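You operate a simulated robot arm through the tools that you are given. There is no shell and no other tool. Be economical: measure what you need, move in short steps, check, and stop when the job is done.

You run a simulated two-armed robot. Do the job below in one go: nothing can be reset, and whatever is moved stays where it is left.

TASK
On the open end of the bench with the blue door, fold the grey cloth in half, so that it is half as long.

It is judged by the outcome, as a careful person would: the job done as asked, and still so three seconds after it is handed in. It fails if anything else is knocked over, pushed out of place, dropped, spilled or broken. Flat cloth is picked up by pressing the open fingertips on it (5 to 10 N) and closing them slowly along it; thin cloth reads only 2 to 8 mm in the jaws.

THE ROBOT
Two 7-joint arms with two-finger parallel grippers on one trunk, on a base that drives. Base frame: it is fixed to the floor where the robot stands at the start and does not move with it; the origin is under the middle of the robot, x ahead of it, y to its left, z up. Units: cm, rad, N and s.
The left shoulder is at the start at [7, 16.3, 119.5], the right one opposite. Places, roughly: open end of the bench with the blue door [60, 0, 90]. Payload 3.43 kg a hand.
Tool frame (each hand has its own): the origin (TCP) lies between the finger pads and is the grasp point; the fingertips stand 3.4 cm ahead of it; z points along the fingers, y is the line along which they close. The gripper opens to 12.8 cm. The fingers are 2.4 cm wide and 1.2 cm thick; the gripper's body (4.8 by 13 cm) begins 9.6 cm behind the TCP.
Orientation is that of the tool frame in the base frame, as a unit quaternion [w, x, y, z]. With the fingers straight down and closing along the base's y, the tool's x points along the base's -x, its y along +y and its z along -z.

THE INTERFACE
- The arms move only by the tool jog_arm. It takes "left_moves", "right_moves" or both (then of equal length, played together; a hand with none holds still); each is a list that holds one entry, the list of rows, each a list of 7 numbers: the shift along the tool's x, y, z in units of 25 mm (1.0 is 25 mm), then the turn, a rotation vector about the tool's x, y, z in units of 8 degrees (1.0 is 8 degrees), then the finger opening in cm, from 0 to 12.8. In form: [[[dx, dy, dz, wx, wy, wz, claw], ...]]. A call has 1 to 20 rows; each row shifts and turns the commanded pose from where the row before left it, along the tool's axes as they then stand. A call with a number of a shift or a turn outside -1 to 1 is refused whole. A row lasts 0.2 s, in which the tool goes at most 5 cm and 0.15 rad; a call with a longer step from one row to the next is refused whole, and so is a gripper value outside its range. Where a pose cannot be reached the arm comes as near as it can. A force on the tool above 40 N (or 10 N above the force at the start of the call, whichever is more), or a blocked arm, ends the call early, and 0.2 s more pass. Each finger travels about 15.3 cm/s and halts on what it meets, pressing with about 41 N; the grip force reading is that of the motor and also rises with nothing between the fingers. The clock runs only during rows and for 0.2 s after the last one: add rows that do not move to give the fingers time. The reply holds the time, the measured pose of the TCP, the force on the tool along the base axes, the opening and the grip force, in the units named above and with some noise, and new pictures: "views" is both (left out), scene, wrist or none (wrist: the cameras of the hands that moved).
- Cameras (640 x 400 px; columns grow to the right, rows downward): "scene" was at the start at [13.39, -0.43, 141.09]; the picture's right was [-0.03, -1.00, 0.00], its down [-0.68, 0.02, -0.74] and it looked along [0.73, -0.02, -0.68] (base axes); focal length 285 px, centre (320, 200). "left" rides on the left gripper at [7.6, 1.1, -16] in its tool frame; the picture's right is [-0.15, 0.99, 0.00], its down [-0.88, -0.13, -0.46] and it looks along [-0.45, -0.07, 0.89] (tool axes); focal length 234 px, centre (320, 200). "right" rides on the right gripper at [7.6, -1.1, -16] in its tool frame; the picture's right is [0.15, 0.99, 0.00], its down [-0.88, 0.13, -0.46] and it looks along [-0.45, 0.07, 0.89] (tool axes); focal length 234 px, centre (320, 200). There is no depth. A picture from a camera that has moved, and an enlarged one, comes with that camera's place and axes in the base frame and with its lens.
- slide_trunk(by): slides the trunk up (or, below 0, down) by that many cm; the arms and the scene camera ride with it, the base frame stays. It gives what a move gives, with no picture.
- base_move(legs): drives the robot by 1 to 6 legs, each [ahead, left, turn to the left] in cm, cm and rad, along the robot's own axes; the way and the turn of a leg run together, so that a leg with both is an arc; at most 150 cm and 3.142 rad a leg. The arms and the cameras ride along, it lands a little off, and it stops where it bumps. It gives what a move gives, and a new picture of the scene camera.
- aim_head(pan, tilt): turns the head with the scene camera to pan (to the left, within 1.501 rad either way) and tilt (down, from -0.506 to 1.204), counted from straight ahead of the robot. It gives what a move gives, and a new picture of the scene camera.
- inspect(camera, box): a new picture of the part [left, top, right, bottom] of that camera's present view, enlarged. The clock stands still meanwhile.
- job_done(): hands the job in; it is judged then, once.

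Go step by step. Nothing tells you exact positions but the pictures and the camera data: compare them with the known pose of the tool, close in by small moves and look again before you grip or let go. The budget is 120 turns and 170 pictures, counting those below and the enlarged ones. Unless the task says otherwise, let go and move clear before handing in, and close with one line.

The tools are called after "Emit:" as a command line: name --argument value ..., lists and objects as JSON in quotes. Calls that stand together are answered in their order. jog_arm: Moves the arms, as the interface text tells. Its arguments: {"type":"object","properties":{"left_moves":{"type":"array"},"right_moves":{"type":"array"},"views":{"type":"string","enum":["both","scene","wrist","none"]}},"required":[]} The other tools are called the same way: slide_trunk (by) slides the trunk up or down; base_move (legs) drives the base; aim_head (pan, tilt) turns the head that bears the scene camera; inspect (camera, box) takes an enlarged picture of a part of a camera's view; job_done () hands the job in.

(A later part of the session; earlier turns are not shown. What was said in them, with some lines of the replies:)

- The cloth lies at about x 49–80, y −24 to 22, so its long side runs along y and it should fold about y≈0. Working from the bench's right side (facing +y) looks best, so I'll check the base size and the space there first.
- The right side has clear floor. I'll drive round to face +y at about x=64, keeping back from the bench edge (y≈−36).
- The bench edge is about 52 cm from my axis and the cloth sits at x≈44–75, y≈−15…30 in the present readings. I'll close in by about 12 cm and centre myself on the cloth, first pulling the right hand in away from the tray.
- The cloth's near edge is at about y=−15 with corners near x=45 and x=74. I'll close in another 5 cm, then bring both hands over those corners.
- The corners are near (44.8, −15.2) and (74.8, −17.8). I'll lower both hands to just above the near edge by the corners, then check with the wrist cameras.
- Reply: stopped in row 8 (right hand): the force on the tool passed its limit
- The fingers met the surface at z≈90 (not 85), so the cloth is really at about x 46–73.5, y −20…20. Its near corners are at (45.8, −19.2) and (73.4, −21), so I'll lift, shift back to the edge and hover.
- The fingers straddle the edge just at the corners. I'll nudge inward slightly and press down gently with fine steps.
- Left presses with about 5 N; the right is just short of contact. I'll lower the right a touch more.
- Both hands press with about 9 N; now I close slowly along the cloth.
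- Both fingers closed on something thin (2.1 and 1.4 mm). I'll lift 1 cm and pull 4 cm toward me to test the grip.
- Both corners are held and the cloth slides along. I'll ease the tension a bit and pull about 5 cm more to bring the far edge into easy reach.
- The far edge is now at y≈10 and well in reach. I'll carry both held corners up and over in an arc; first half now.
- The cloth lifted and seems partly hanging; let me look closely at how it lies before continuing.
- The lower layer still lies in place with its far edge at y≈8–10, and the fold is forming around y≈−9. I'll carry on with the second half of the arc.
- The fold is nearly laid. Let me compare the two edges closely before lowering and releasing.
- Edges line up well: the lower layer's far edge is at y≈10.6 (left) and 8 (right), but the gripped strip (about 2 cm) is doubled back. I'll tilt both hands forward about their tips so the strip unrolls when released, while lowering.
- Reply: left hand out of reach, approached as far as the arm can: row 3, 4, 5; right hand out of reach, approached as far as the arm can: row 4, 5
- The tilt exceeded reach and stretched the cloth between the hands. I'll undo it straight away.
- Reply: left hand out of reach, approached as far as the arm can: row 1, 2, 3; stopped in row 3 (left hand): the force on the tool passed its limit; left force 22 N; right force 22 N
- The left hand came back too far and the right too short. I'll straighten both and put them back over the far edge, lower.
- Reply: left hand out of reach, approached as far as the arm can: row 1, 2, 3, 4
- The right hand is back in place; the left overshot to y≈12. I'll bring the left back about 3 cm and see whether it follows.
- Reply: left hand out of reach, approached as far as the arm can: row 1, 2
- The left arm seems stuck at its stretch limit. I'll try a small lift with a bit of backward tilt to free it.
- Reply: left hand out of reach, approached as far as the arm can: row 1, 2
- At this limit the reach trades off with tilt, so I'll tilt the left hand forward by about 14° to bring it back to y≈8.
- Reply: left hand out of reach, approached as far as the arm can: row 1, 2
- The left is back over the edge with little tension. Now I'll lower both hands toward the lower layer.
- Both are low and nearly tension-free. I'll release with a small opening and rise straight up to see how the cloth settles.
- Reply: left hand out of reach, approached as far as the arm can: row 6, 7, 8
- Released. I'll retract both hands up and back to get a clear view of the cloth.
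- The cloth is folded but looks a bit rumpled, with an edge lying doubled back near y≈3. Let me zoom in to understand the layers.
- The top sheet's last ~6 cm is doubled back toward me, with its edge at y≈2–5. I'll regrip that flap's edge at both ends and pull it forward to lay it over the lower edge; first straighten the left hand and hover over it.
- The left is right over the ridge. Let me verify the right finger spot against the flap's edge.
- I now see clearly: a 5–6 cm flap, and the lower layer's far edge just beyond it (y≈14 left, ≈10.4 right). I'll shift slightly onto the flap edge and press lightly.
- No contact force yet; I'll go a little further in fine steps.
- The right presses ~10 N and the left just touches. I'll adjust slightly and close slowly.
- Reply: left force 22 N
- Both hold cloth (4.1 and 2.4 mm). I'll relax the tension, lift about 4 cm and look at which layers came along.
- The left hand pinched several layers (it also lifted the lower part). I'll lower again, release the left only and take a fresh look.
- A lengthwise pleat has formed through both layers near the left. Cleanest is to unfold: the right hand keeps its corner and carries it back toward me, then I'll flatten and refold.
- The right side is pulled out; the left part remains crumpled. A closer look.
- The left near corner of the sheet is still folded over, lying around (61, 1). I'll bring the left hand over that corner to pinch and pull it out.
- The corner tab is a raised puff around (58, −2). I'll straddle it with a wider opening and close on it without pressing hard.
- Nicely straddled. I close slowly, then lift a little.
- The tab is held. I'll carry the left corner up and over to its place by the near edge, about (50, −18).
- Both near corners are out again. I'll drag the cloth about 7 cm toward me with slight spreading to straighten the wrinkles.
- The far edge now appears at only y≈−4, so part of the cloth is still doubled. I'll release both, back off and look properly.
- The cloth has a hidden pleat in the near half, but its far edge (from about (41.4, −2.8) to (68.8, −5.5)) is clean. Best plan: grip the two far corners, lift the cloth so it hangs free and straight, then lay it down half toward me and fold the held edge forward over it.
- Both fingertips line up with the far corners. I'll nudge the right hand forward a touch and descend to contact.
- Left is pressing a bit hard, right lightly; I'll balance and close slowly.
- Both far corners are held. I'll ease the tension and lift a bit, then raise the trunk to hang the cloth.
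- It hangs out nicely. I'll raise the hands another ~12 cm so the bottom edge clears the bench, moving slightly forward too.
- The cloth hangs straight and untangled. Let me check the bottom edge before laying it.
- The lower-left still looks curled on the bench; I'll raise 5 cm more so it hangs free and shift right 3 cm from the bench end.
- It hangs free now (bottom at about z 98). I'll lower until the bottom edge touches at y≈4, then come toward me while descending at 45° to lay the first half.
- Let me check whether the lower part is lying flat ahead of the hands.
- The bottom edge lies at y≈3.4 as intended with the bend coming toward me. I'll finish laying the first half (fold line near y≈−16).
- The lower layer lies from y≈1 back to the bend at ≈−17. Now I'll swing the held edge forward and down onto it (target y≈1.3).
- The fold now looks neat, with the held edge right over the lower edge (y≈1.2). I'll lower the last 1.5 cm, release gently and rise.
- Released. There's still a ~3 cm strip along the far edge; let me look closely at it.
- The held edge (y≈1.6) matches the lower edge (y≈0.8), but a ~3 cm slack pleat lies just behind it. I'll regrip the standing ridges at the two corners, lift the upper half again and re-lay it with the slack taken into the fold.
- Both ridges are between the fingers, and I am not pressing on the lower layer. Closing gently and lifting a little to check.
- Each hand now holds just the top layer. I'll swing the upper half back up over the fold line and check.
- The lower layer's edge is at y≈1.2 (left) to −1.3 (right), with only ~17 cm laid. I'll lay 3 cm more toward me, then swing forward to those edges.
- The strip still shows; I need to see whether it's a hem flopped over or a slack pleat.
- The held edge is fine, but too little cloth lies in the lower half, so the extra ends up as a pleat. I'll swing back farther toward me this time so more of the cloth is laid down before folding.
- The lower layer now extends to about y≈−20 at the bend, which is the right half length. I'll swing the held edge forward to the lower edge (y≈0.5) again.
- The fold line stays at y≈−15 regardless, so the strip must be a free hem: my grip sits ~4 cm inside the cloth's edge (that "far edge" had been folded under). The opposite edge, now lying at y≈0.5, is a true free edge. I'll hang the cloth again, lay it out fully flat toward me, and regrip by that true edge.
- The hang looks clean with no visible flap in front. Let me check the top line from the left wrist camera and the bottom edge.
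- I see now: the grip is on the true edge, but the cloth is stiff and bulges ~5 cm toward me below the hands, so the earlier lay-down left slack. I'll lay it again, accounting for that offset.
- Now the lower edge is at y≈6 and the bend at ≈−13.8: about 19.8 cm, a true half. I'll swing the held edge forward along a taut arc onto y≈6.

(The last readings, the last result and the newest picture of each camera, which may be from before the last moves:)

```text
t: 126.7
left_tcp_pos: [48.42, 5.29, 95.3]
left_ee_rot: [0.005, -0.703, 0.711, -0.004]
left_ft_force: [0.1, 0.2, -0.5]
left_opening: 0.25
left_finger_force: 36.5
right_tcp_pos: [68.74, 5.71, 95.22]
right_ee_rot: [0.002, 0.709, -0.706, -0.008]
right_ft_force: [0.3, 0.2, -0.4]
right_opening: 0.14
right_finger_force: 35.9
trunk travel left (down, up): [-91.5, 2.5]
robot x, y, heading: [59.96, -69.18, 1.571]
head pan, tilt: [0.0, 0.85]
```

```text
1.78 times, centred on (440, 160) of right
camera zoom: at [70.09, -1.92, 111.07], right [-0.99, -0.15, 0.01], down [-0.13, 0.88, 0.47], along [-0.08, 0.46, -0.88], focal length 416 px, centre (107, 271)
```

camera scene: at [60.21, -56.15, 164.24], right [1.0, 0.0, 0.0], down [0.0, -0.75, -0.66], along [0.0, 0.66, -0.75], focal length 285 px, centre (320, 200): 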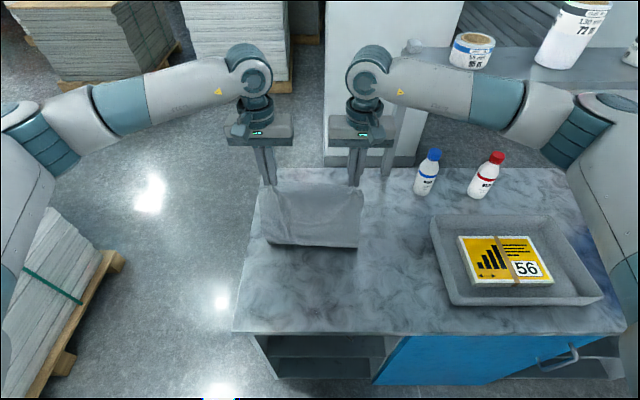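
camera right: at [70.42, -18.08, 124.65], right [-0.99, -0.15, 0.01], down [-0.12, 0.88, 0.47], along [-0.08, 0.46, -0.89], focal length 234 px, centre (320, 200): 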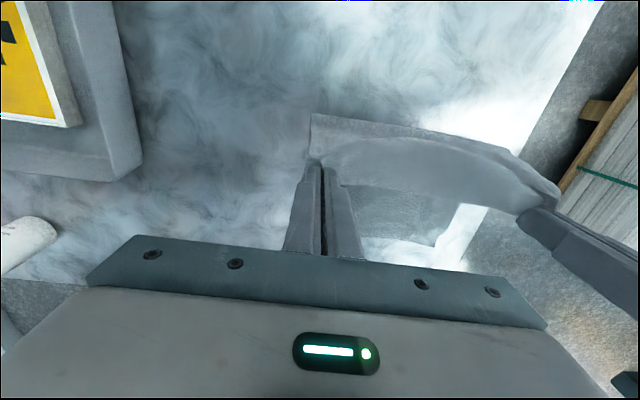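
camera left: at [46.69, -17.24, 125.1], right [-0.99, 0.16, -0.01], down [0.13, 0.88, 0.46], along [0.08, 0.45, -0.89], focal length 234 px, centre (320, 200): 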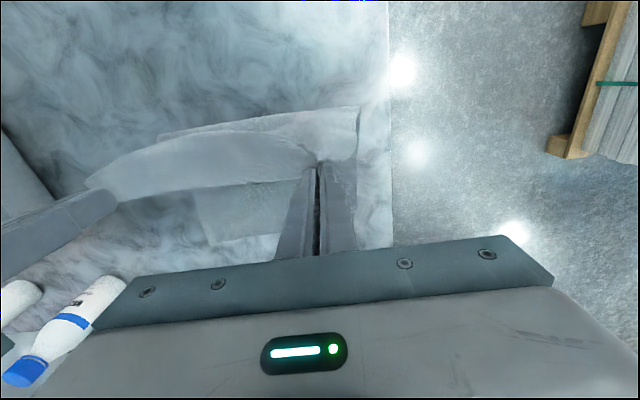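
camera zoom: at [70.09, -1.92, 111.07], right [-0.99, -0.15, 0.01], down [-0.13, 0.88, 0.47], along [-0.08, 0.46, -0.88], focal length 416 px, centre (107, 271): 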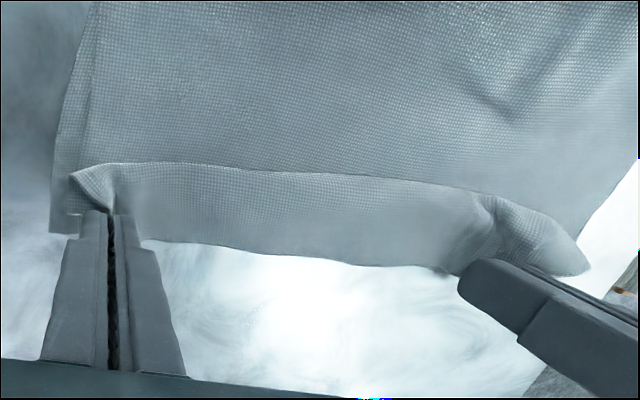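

The fold line slid to y≈−10 and a strip is still visible. I'll pull both hands forward 2 cm to learn whether the strip is slack or the sheet is already taut.

Emit:
jog_arm --left_moves '[[[-0.2, 0, 0, 0, 0, 0, 0], [-0.2, 0, 0, 0, 0, 0, 0], [-0.2, 0, 0, 0, 0, 0, 0], [-0.2, 0, 0, 0, 0, 0, 0], [0, 0, 0, 0, 0, 0, 0]]]' --right_moves '[[[-0.2, 0, 0, 0, 0, 0, 0], [-0.2, 0, 0, 0, 0, 0, 0], [-0.2, 0, 0, 0, 0, 0, 0], [-0.2, 0, 0, 0, 0, 0, 0], [0, 0, 0, 0, 0, 0, 0]]]' --views "none"

Emit:
inspect --camera "scene" --box '[250, 180, 370, 260]'

```text
t: 127.9
left_tcp_pos: [48.39, 7.41, 95.19]
left_ee_rot: [0.004, -0.704, 0.71, -0.004]
left_ft_force: [-0.8, -0.6, -0.1]
left_opening: 0.23
left_finger_force: 37.7
right_tcp_pos: [68.87, 7.66, 95.1]
right_ee_rot: [-0.002, -0.707, 0.707, 0.008]
right_ft_force: [0.2, -0.5, 0.7]
right_opening: 0.16
right_finger_force: 36.3
trunk travel left (down, up): [-91.5, 2.5]
robot x, y, heading: [59.93, -69.06, 1.568]
head pan, tilt: [0.0, 0.85]
```

```text
5.00 times, centred on (310, 220) of scene
camera zoom: at [60.23, -56.18, 164.24], right [1.0, 0.0, 0.0], down [0.0, -0.75, -0.66], along [0.0, 0.66, -0.75], focal length 1426 px, centre (370, 100)
```

zoom: 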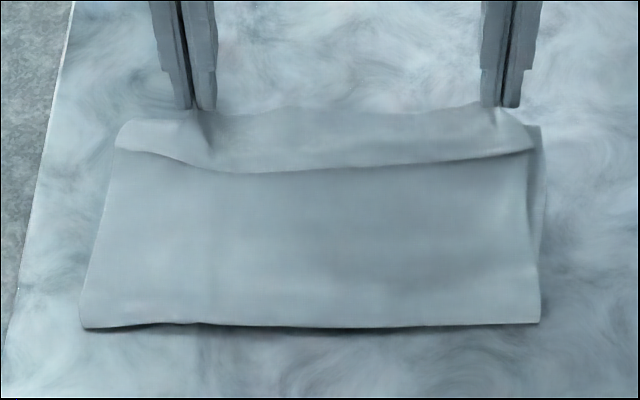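

Pulling consumed slack without moving the fold, so it is a slack pleat: my last arc was too taut midway and dragged the fold forward. I'll hang it once more, lay it exactly as before (which gave a true half), then swing with a lower, slack arc and only stretch at the end.

Emit:
jog_arm --left_moves '[[[-0.07, 0, -0.97, 0, 0, 0, 0], [-0.07, 0, -0.97, 0, 0, 0, 0], [-0.07, 0, -0.97, 0, 0, 0, 0], [-0.07, 0, -0.97, 0, 0, 0, 0], [-0.07, 0, -0.97, 0, 0, 0, 0], [-0.07, 0, -0.97, 0, 0, 0, 0], [-0.07, 0, -0.97, 0, 0, 0, 0], [-0.07, 0, -0.97, 0, 0, 0, 0], [-0.07, 0, -0.97, 0, 0, 0, 0], [-0.07, 0, -0.97, 0, 0, 0, 0], [-0.07, 0, -0.97, 0, 0, 0, 0], [-0.07, 0, -0.97, 0, 0, 0, 0], [-0.07, 0, -0.97, 0, 0, 0, 0], [-0.07, 0, -0.97, 0, 0, 0, 0], [0, 0, -0.97, 0, 0, 0, 0], [0, 0, -0.97, 0, 0, 0, 0], [0, 0, -0.97, 0, 0, 0, 0], [0, 0, -0.97, 0, 0, 0, 0], [0, 0, -0.3, 0, 0, 0, 0], [0, 0, 0, 0, 0, 0, 0]]]' --right_moves '[[[-0.07, 0, -0.97, 0, 0, 0, 0], [-0.07, 0, -0.97, 0, 0, 0, 0], [-0.07, 0, -0.97, 0, 0, 0, 0], [-0.07, 0, -0.97, 0, 0, 0, 0], [-0.07, 0, -0.97, 0, 0, 0, 0], [-0.07, 0, -0.97, 0, 0, 0, 0], [-0.07, 0, -0.97, 0, 0, 0, 0], [-0.07, 0, -0.97, 0, 0, 0, 0], [-0.07, 0, -0.97, 0, 0, 0, 0], [-0.07, 0, -0.97, 0, 0, 0, 0], [-0.07, 0, -0.97, 0, 0, 0, 0], [-0.07, 0, -0.97, 0, 0, 0, 0], [-0.07, 0, -0.97, 0, 0, 0, 0], [-0.07, 0, -0.97, 0, 0, 0, 0], [0, 0, -0.97, 0, 0, 0, 0], [0, 0, -0.97, 0, 0, 0, 0], [0, 0, -0.97, 0, 0, 0, 0], [0, 0, -0.97, 0, 0, 0, 0], [0, 0, -0.3, 0, 0, 0, 0], [0, 0, 0, 0, 0, 0, 0]]]' --views "none"

Emit:
jog_arm --left_moves '[[[0, 0, 0, 0, 0, 0, 0], [0, 0, 0, 0, 0, 0, 0], [0, 0, 0.8, 0, 0, 0, 0], [0, 0, 0.8, 0, 0, 0, 0], [0, 0, 0.8, 0, 0, 0, 0], [0, 0, 0.8, 0, 0, 0, 0], [0.63, 0, 0.757, 0, 0, 0, 0], [0.63, 0, 0.757, 0, 0, 0, 0], [0.63, 0, 0.757, 0, 0, 0, 0], [0.63, 0, 0.757, 0, 0, 0, 0], [0.63, 0, 0.757, 0, 0, 0, 0], [0.63, 0, 0.757, 0, 0, 0, 0], [0.63, 0, 0.757, 0, 0, 0, 0], [0.63, 0, 0.757, 0, 0, 0, 0], [0.63, 0, 0.757, 0, 0, 0, 0], [0.63, 0, 0.757, 0, 0, 0, 0], [0.63, 0, 0.757, 0, 0, 0, 0], [0.63, 0, 0.757, 0, 0, 0, 0], [0, 0, 0, 0, 0, 0, 0]]]' --right_moves '[[[0, 0, 0, 0, 0, 0, 0], [0, 0, 0, 0, 0, 0, 0], [0, 0, 0.8, 0, 0, 0, 0], [0, 0, 0.8, 0, 0, 0, 0], [0, 0, 0.8, 0, 0, 0, 0], [0, 0, 0.8, 0, 0, 0, 0], [0.63, 0, 0.757, 0, 0, 0, 0], [0.63, 0, 0.757, 0, 0, 0, 0], [0.63, 0, 0.757, 0, 0, 0, 0], [0.63, 0, 0.757, 0, 0, 0, 0], [0.63, 0, 0.757, 0, 0, 0, 0], [0.63, 0, 0.757, 0, 0, 0, 0], [0.63, 0, 0.757, 0, 0, 0, 0], [0.63, 0, 0.757, 0, 0, 0, 0], [0.63, 0, 0.757, 0, 0, 0, 0], [0.63, 0, 0.757, 0, 0, 0, 0], [0.63, 0, 0.757, 0, 0, 0, 0], [0.63, 0, 0.757, 0, 0, 0, 0], [0, 0, 0, 0, 0, 0, 0]]]' --views "none"

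Emit:
inspect --camera "scene" --box '[220, 150, 404, 290]'

Emit:
inspect --camera "left" --box '[60, 80, 460, 280]'

```text
t: 132.1
left_tcp_pos: [47.97, 10.02, 139.42]
left_ee_rot: [0.004, -0.704, 0.711, -0.005]
left_ft_force: [-0.5, 0.1, -0.6]
left_opening: 0.27
left_finger_force: 37.2
right_tcp_pos: [69.58, 9.83, 139.49]
right_ee_rot: [0.002, 0.708, -0.707, -0.009]
right_ft_force: [-0.3, -0.6, 0.3]
right_opening: 0.15
right_finger_force: 36.4
trunk travel left (down, up): [-91.5, 2.5]
robot x, y, heading: [60.41, -68.91, 1.57]
head pan, tilt: [0.0, 0.85]
```

```text
t: 136.1
left_tcp_pos: [48.11, -9.01, 108.75]
left_ee_rot: [0.004, -0.703, 0.711, -0.005]
left_ft_force: [-0.4, 0.1, -0.1]
left_opening: 0.23
left_finger_force: 37.7
right_tcp_pos: [69.17, -9.09, 108.68]
right_ee_rot: [0.003, 0.708, -0.706, -0.009]
right_ft_force: [-0.7, 0.3, -0.4]
right_opening: 0.14
right_finger_force: 37.1
trunk travel left (down, up): [-91.5, 2.5]
robot x, y, heading: [60.21, -68.89, 1.573]
head pan, tilt: [0.0, 0.85]
```

```text
2.86 times, centred on (312, 220) of scene
camera zoom: at [60.22, -56.15, 164.24], right [1.0, 0.0, 0.0], down [0.0, -0.75, -0.66], along [0.0, 0.66, -0.75], focal length 815 px, centre (343, 143)
```

zoom: 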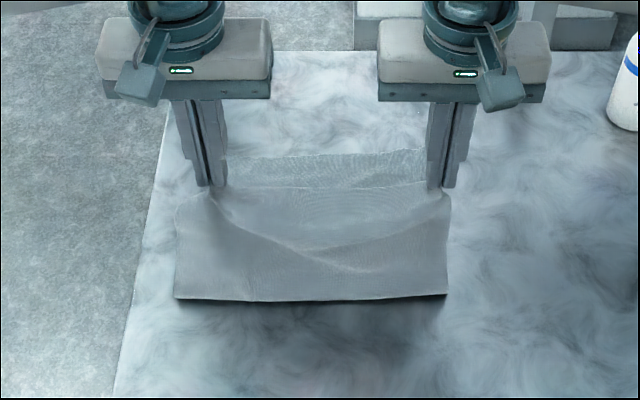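

```text
1.60 times, centred on (260, 180) of left
camera zoom: at [46.62, -16.67, 124.84], right [-0.99, 0.16, -0.01], down [0.13, 0.88, 0.46], along [0.08, 0.45, -0.89], focal length 375 px, centre (416, 232)
```

zoom: 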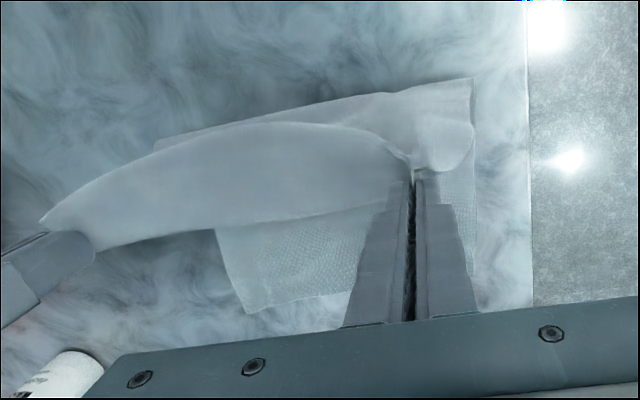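

Lower edge at y≈8–9, bend at ≈−13. Now a low, slack swing forward to y≈7.4, then a look.

Emit:
jog_arm --left_moves '[[[-0.6, 0, 0.35, 0, 0, 0, 0], [-0.6, 0, 0.4, 0, 0, 0, 0], [-0.6, 0, 0.45, 0, 0, 0, 0], [-0.6, 0, 0.5, 0, 0, 0, 0], [-0.6, 0, 0.5, 0, 0, 0, 0], [-0.6, 0, 0.5, 0, 0, 0, 0], [-0.6, 0, 0.55, 0, 0, 0, 0], [-0.6, 0, 0.55, 0, 0, 0, 0], [-0.6, 0, 0.55, 0, 0, 0, 0], [-0.6, 0, 0.55, 0, 0, 0, 0], [-0.6, 0, 0.5, 0, 0, 0, 0], [0, 0, 0, 0, 0, 0, 0]]]' --right_moves '[[[-0.6, 0, 0.35, 0, 0, 0, 0], [-0.6, 0, 0.4, 0, 0, 0, 0], [-0.6, 0, 0.45, 0, 0, 0, 0], [-0.6, 0, 0.5, 0, 0, 0, 0], [-0.6, 0, 0.5, 0, 0, 0, 0], [-0.6, 0, 0.5, 0, 0, 0, 0], [-0.6, 0, 0.55, 0, 0, 0, 0], [-0.6, 0, 0.55, 0, 0, 0, 0], [-0.6, 0, 0.55, 0, 0, 0, 0], [-0.6, 0, 0.55, 0, 0, 0, 0], [-0.6, 0, 0.5, 0, 0, 0, 0], [0, 0, 0, 0, 0, 0, 0]]]' --views "none"

Emit:
inspect --camera "scene" --box '[220, 150, 404, 290]'

```text
t: 138.7
left_tcp_pos: [48.39, 7.43, 95.37]
left_ee_rot: [0.005, -0.703, 0.711, -0.004]
left_ft_force: [0.0, 0.3, -0.1]
left_opening: 0.26
left_finger_force: 36.9
right_tcp_pos: [68.74, 7.61, 95.35]
right_ee_rot: [-0.003, -0.707, 0.707, 0.009]
right_ft_force: [-0.1, 0.2, 0.6]
right_opening: 0.14
right_finger_force: 35.8
trunk travel left (down, up): [-91.5, 2.5]
robot x, y, heading: [60.26, -68.65, 1.567]
head pan, tilt: [0.0, 0.85]
```

```text
2.86 times, centred on (312, 220) of scene
camera zoom: at [60.23, -56.23, 164.25], right [1.0, 0.0, 0.0], down [0.0, -0.75, -0.66], along [0.0, 0.66, -0.75], focal length 815 px, centre (343, 143)
```

zoom: 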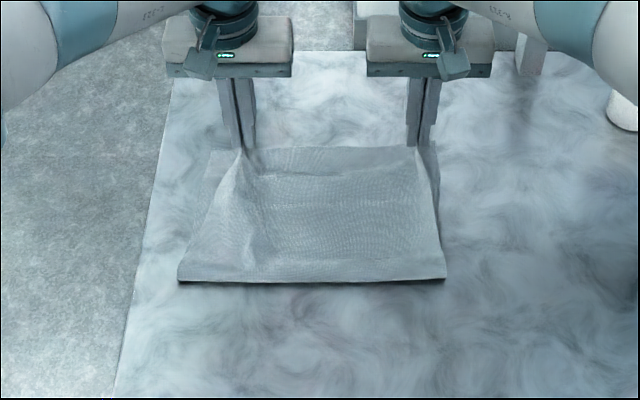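

That's it: flat, no pleat, fold at y≈−11 and edge at ≈8, i.e. about half. I'll lower the last centimetre, release gently and rise straight up.

Emit:
jog_arm --left_moves '[[[0, 0, 0.25, 0, 0, 0, 0], [0, 0, 0.2, 0, 0, 0, 0], [0, 0, 0, 0, 0, 0, 0], [0, 0, 0, 0, 0, 0, 0.6], [0, 0, 0, 0, 0, 0, 1.2], [0, 0, 0, 0, 0, 0, 2], [0, 0, 0, 0, 0, 0, 3], [0, 0, -0.2, 0, 0, 0, 3], [0, 0, -0.4, 0, 0, 0, 3], [0, 0, -0.8, 0, 0, 0, 3], [0, 0, -0.8, 0, 0, 0, 3], [0, 0, -0.8, 0, 0, 0, 3]]]' --right_moves '[[[0, 0, 0.25, 0, 0, 0, 0], [0, 0, 0.2, 0, 0, 0, 0], [0, 0, 0, 0, 0, 0, 0], [0, 0, 0, 0, 0, 0, 0.6], [0, 0, 0, 0, 0, 0, 1.2], [0, 0, 0, 0, 0, 0, 2], [0, 0, 0, 0, 0, 0, 3], [0, 0, -0.2, 0, 0, 0, 3], [0, 0, -0.4, 0, 0, 0, 3], [0, 0, -0.8, 0, 0, 0, 3], [0, 0, -0.8, 0, 0, 0, 3], [0, 0, -0.8, 0, 0, 0, 3]]]' --views "none"

Emit:
inspect --camera "scene" --box '[240, 160, 384, 270]'

Emit:
inspect --camera "right" --box '[240, 20, 600, 240]'

```text
t: 141.3
left_tcp_pos: [48.37, 7.45, 101.75]
left_ee_rot: [0.005, -0.703, 0.711, -0.005]
left_ft_force: [0.2, -0.2, -0.5]
left_opening: 3.0
left_finger_force: 0.1
right_tcp_pos: [69.03, 7.5, 101.66]
right_ee_rot: [0.002, 0.708, -0.706, -0.009]
right_ft_force: [-0.1, 0.2, 0.3]
right_opening: 2.99
right_finger_force: 0.2
trunk travel left (down, up): [-91.5, 2.5]
robot x, y, heading: [60.35, -68.49, 1.571]
head pan, tilt: [0.0, 0.85]
```

```text
3.64 times, centred on (312, 215) of scene
camera zoom: at [60.23, -56.23, 164.24], right [1.0, 0.0, 0.0], down [0.0, -0.75, -0.66], along [0.0, 0.66, -0.75], focal length 1037 px, centre (349, 146)
```

zoom: 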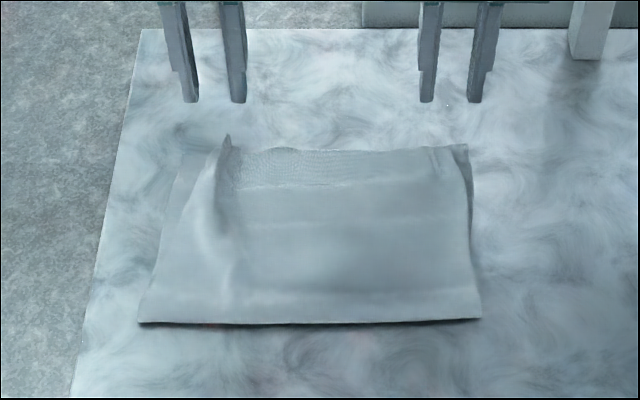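

```text
1.78 times, centred on (420, 130) of right
camera zoom: at [70.32, 0.01, 117.59], right [-0.99, -0.15, 0.01], down [-0.13, 0.88, 0.47], along [-0.08, 0.46, -0.89], focal length 416 px, centre (142, 324)
```

zoom: 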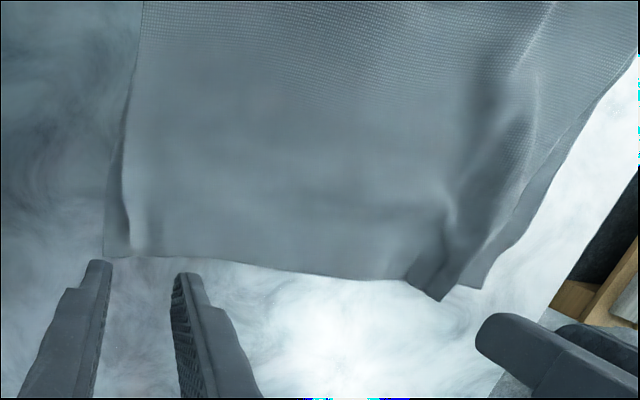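

Right side matches perfectly; a small ridge remains near the far-left corner. Let me look at it from the left wrist.

Emit:
inspect --camera "left" --box '[140, 20, 460, 220]'

```text
2.00 times, centred on (300, 120) of left
camera zoom: at [46.82, -0.29, 117.79], right [-0.99, 0.16, -0.01], down [0.13, 0.88, 0.46], along [0.08, 0.45, -0.89], focal length 468 px, centre (360, 360)
```

zoom: 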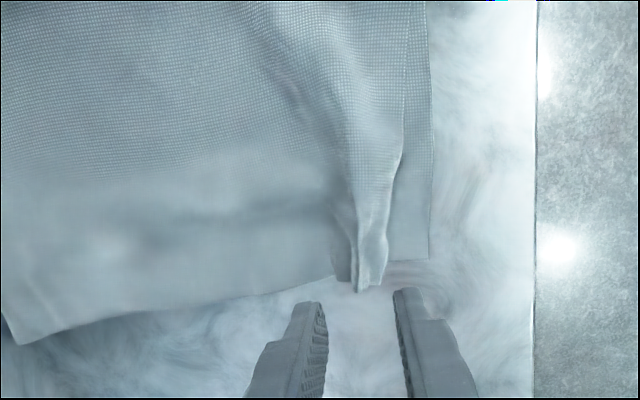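

Only the top-left corner has a small gathered ridge. I'll set the closed left fingertips lightly on it and spread them to smooth the corner outward.

Emit:
jog_arm --left_moves '[[[0.36, 0.1, 0, 0, 0, 0, 1], [0, 0, 0.6, 0, 0, 0, 0.3], [0, 0, 0.8, 0, 0, 0, 0.3], [0, 0, 0.8, 0, 0, 0, 0.3], [0, 0, 0.6, 0, 0, 0, 0.3], [0, 0, 0.2, 0, 0, 0, 0.3], [0, 0, 0.1, 0, 0, 0, 0.3], [0, 0, 0.06, 0, 0, 0, 0.3], [0, 0, 0, 0, 0, 0, 0.3]]]' --views "none"

```text
t: 143.3
left_tcp_pos: [48.23, 6.47, 93.79]
left_ee_rot: [0.004, -0.703, 0.711, -0.005]
left_ft_force: [-0.5, 1.0, 2.0]
left_opening: 0.3
left_finger_force: 0.5
right_tcp_pos: [68.95, 7.59, 101.72]
right_ee_rot: [0.003, 0.707, -0.707, -0.009]
right_ft_force: [0.2, 0.2, 0.1]
right_opening: 3.01
right_finger_force: 0.0
trunk travel left (down, up): [-91.5, 2.5]
robot x, y, heading: [60.35, -69.05, 1.573]
head pan, tilt: [0.0, 0.85]
```

Touching with about 2 N; now spread the fingers slowly, then lift.

Emit:
jog_arm --left_moves '[[[0, 0, 0.02, 0, 0, 0, 0.6], [0, 0.05, 0, 0, 0, 0, 1.0], [0, 0.05, 0, 0, 0, 0, 1.5], [0, 0.1, 0, 0, 0, 0, 2.0], [0, 0.1, 0, 0, 0, 0, 2.5], [0, 0.1, 0, 0, 0, 0, 3.0], [0, 0.1, 0, 0, 0, 0, 3.5], [0, 0.1, 0, 0, 0, 0, 4.0], [0, 0, 0, 0, 0, 0, 4.0], [0, 0, -0.3, 0, 0, 0, 4.0], [0, 0, -0.8, 0, 0, 0, 4.0], [0, 0, -0.8, 0, 0, 0, 4.0], [0, 0, -0.8, 0, 0, 0, 4.0]]]' --views "none"

Emit:
inspect --camera "left" --box '[140, 20, 460, 220]'

```text
t: 146.1
left_tcp_pos: [46.53, 6.54, 100.57]
left_ee_rot: [0.004, -0.703, 0.711, -0.004]
left_ft_force: [0.4, -0.6, 0.3]
left_opening: 3.99
left_finger_force: 0.0
right_tcp_pos: [68.96, 7.57, 101.6]
right_ee_rot: [0.003, 0.708, -0.707, -0.009]
right_ft_force: [0.2, 0.6, 0.3]
right_opening: 2.99
right_finger_force: 0.1
trunk travel left (down, up): [-91.5, 2.5]
robot x, y, heading: [60.15, -68.76, 1.573]
head pan, tilt: [0.0, 0.85]
```

```text
2.00 times, centred on (300, 120) of left
camera zoom: at [45.02, -1.12, 116.56], right [-0.99, 0.16, -0.01], down [0.13, 0.88, 0.46], along [0.08, 0.45, -0.89], focal length 468 px, centre (360, 360)
```

zoom: 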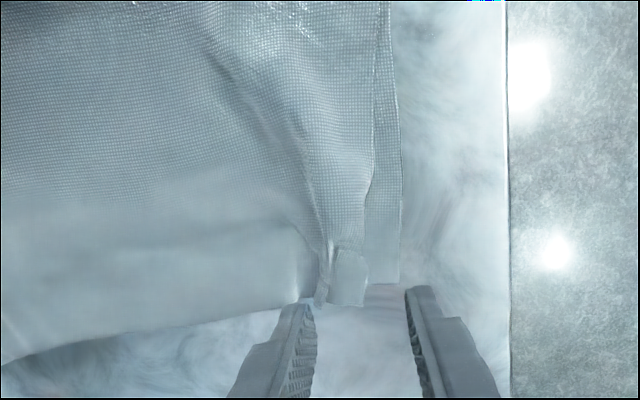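

The corner now lies flat, within about 2 cm of the lower one. I'll retract both hands up and away and take a final look.

Emit:
jog_arm --left_moves '[[[0, 0, -0.8, 0, 0, 0, 4], [0, 0.3, -0.8, 0, 0, 0, 4], [0.5, 0.6, -0.8, 0, 0, 0, 4], [0.8, 0.8, 0, 0, 0, 0, 4], [0.8, 0.8, 0, 0, 0, 0, 4], [0.8, 0.8, 0, 0, 0, 0, 4], [0.8, 0.8, 0, 0, 0, 0, 4], [0.8, 0, 0, 0, 0, 0, 4], [0.8, 0, 0, 0, 0, 0, 4], [0.8, 0, 0, 0, 0, 0, 4], [0.8, 0, 0, 0, 0, 0, 4], [0.8, 0, 0, 0, 0, 0, 4]]]' --right_moves '[[[0, 0, -0.8, 0, 0, 0, 4], [0, -0.1, -0.8, 0, 0, 0, 4], [0.5, -0.3, -0.8, 0, 0, 0, 4], [0.8, -0.5, 0, 0, 0, 0, 4], [0.8, -0.5, 0, 0, 0, 0, 4], [0.8, -0.5, 0, 0, 0, 0, 4], [0.8, -0.5, 0, 0, 0, 0, 4], [0.8, 0, 0, 0, 0, 0, 4], [0.8, 0, 0, 0, 0, 0, 4], [0.8, 0, 0, 0, 0, 0, 4], [0.8, 0, 0, 0, 0, 0, 4], [0.8, 0, 0, 0, 0, 0, 4]]]' --views "scene"

Emit:
inspect --camera "scene" --box '[230, 160, 390, 270]'

```text
t: 148.7
left_tcp_pos: [35.91, -12.7, 106.37]
left_ee_rot: [0.004, -0.704, 0.71, -0.005]
left_ft_force: [-0.8, -0.4, 0.9]
left_opening: 3.99
left_finger_force: 0.1
right_tcp_pos: [75.03, -11.97, 107.44]
right_ee_rot: [0.002, 0.708, -0.706, -0.01]
right_ft_force: [0.2, -0.2, -0.5]
right_opening: 4.0
right_finger_force: 0.1
trunk travel left (down, up): [-91.5, 2.5]
robot x, y, heading: [60.12, -68.78, 1.575]
head pan, tilt: [0.0, 0.85]
camera scene: at [60.2, -56.32, 164.26], right [1.0, 0.0, 0.0], down [0.0, -0.75, -0.66], along [0.0, 0.66, -0.75], focal length 285 px, centre (320, 200)
```

scene: 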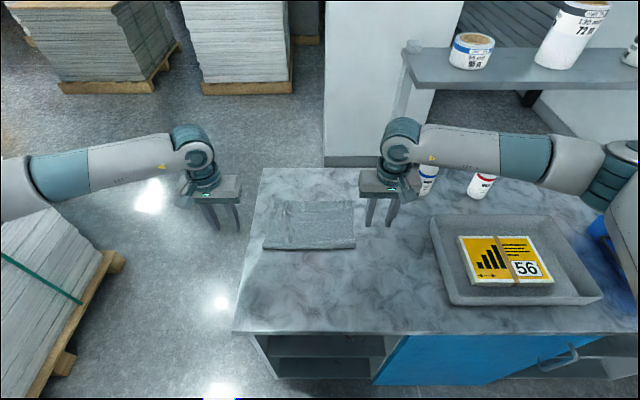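

```text
3.64 times, centred on (310, 215) of scene
camera zoom: at [60.2, -56.32, 164.26], right [1.0, 0.0, 0.0], down [0.0, -0.75, -0.66], along [0.0, 0.66, -0.75], focal length 1037 px, centre (356, 146)
```

zoom: 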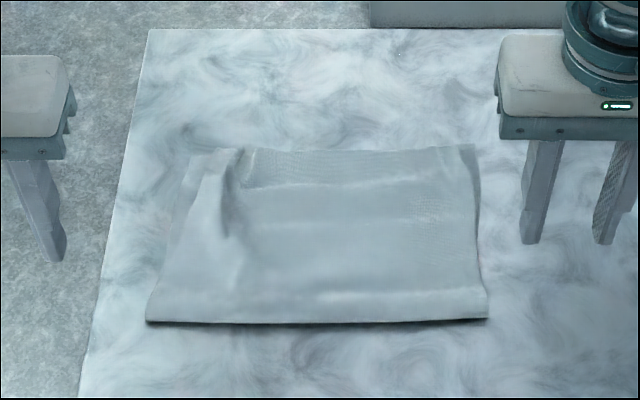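

The cloth lies flat, folded in half along its length with its edges together; the bottles, tray and box are undisturbed and both hands are clear. Handing in.

Emit:
job_done

```text
The job is handed in.
```

The grey cloth is folded in half along its length on the open end of the bench. The folded cloth is about 19.5 cm long, down from roughly 39 cm. One small ridge remains at the far-left corner, where the top layer sits about 2 cm inside the lower one. The cloth ended up several centimetres from where it started. Both hands have let go and are clear, and nothing else on the bench was disturbed.
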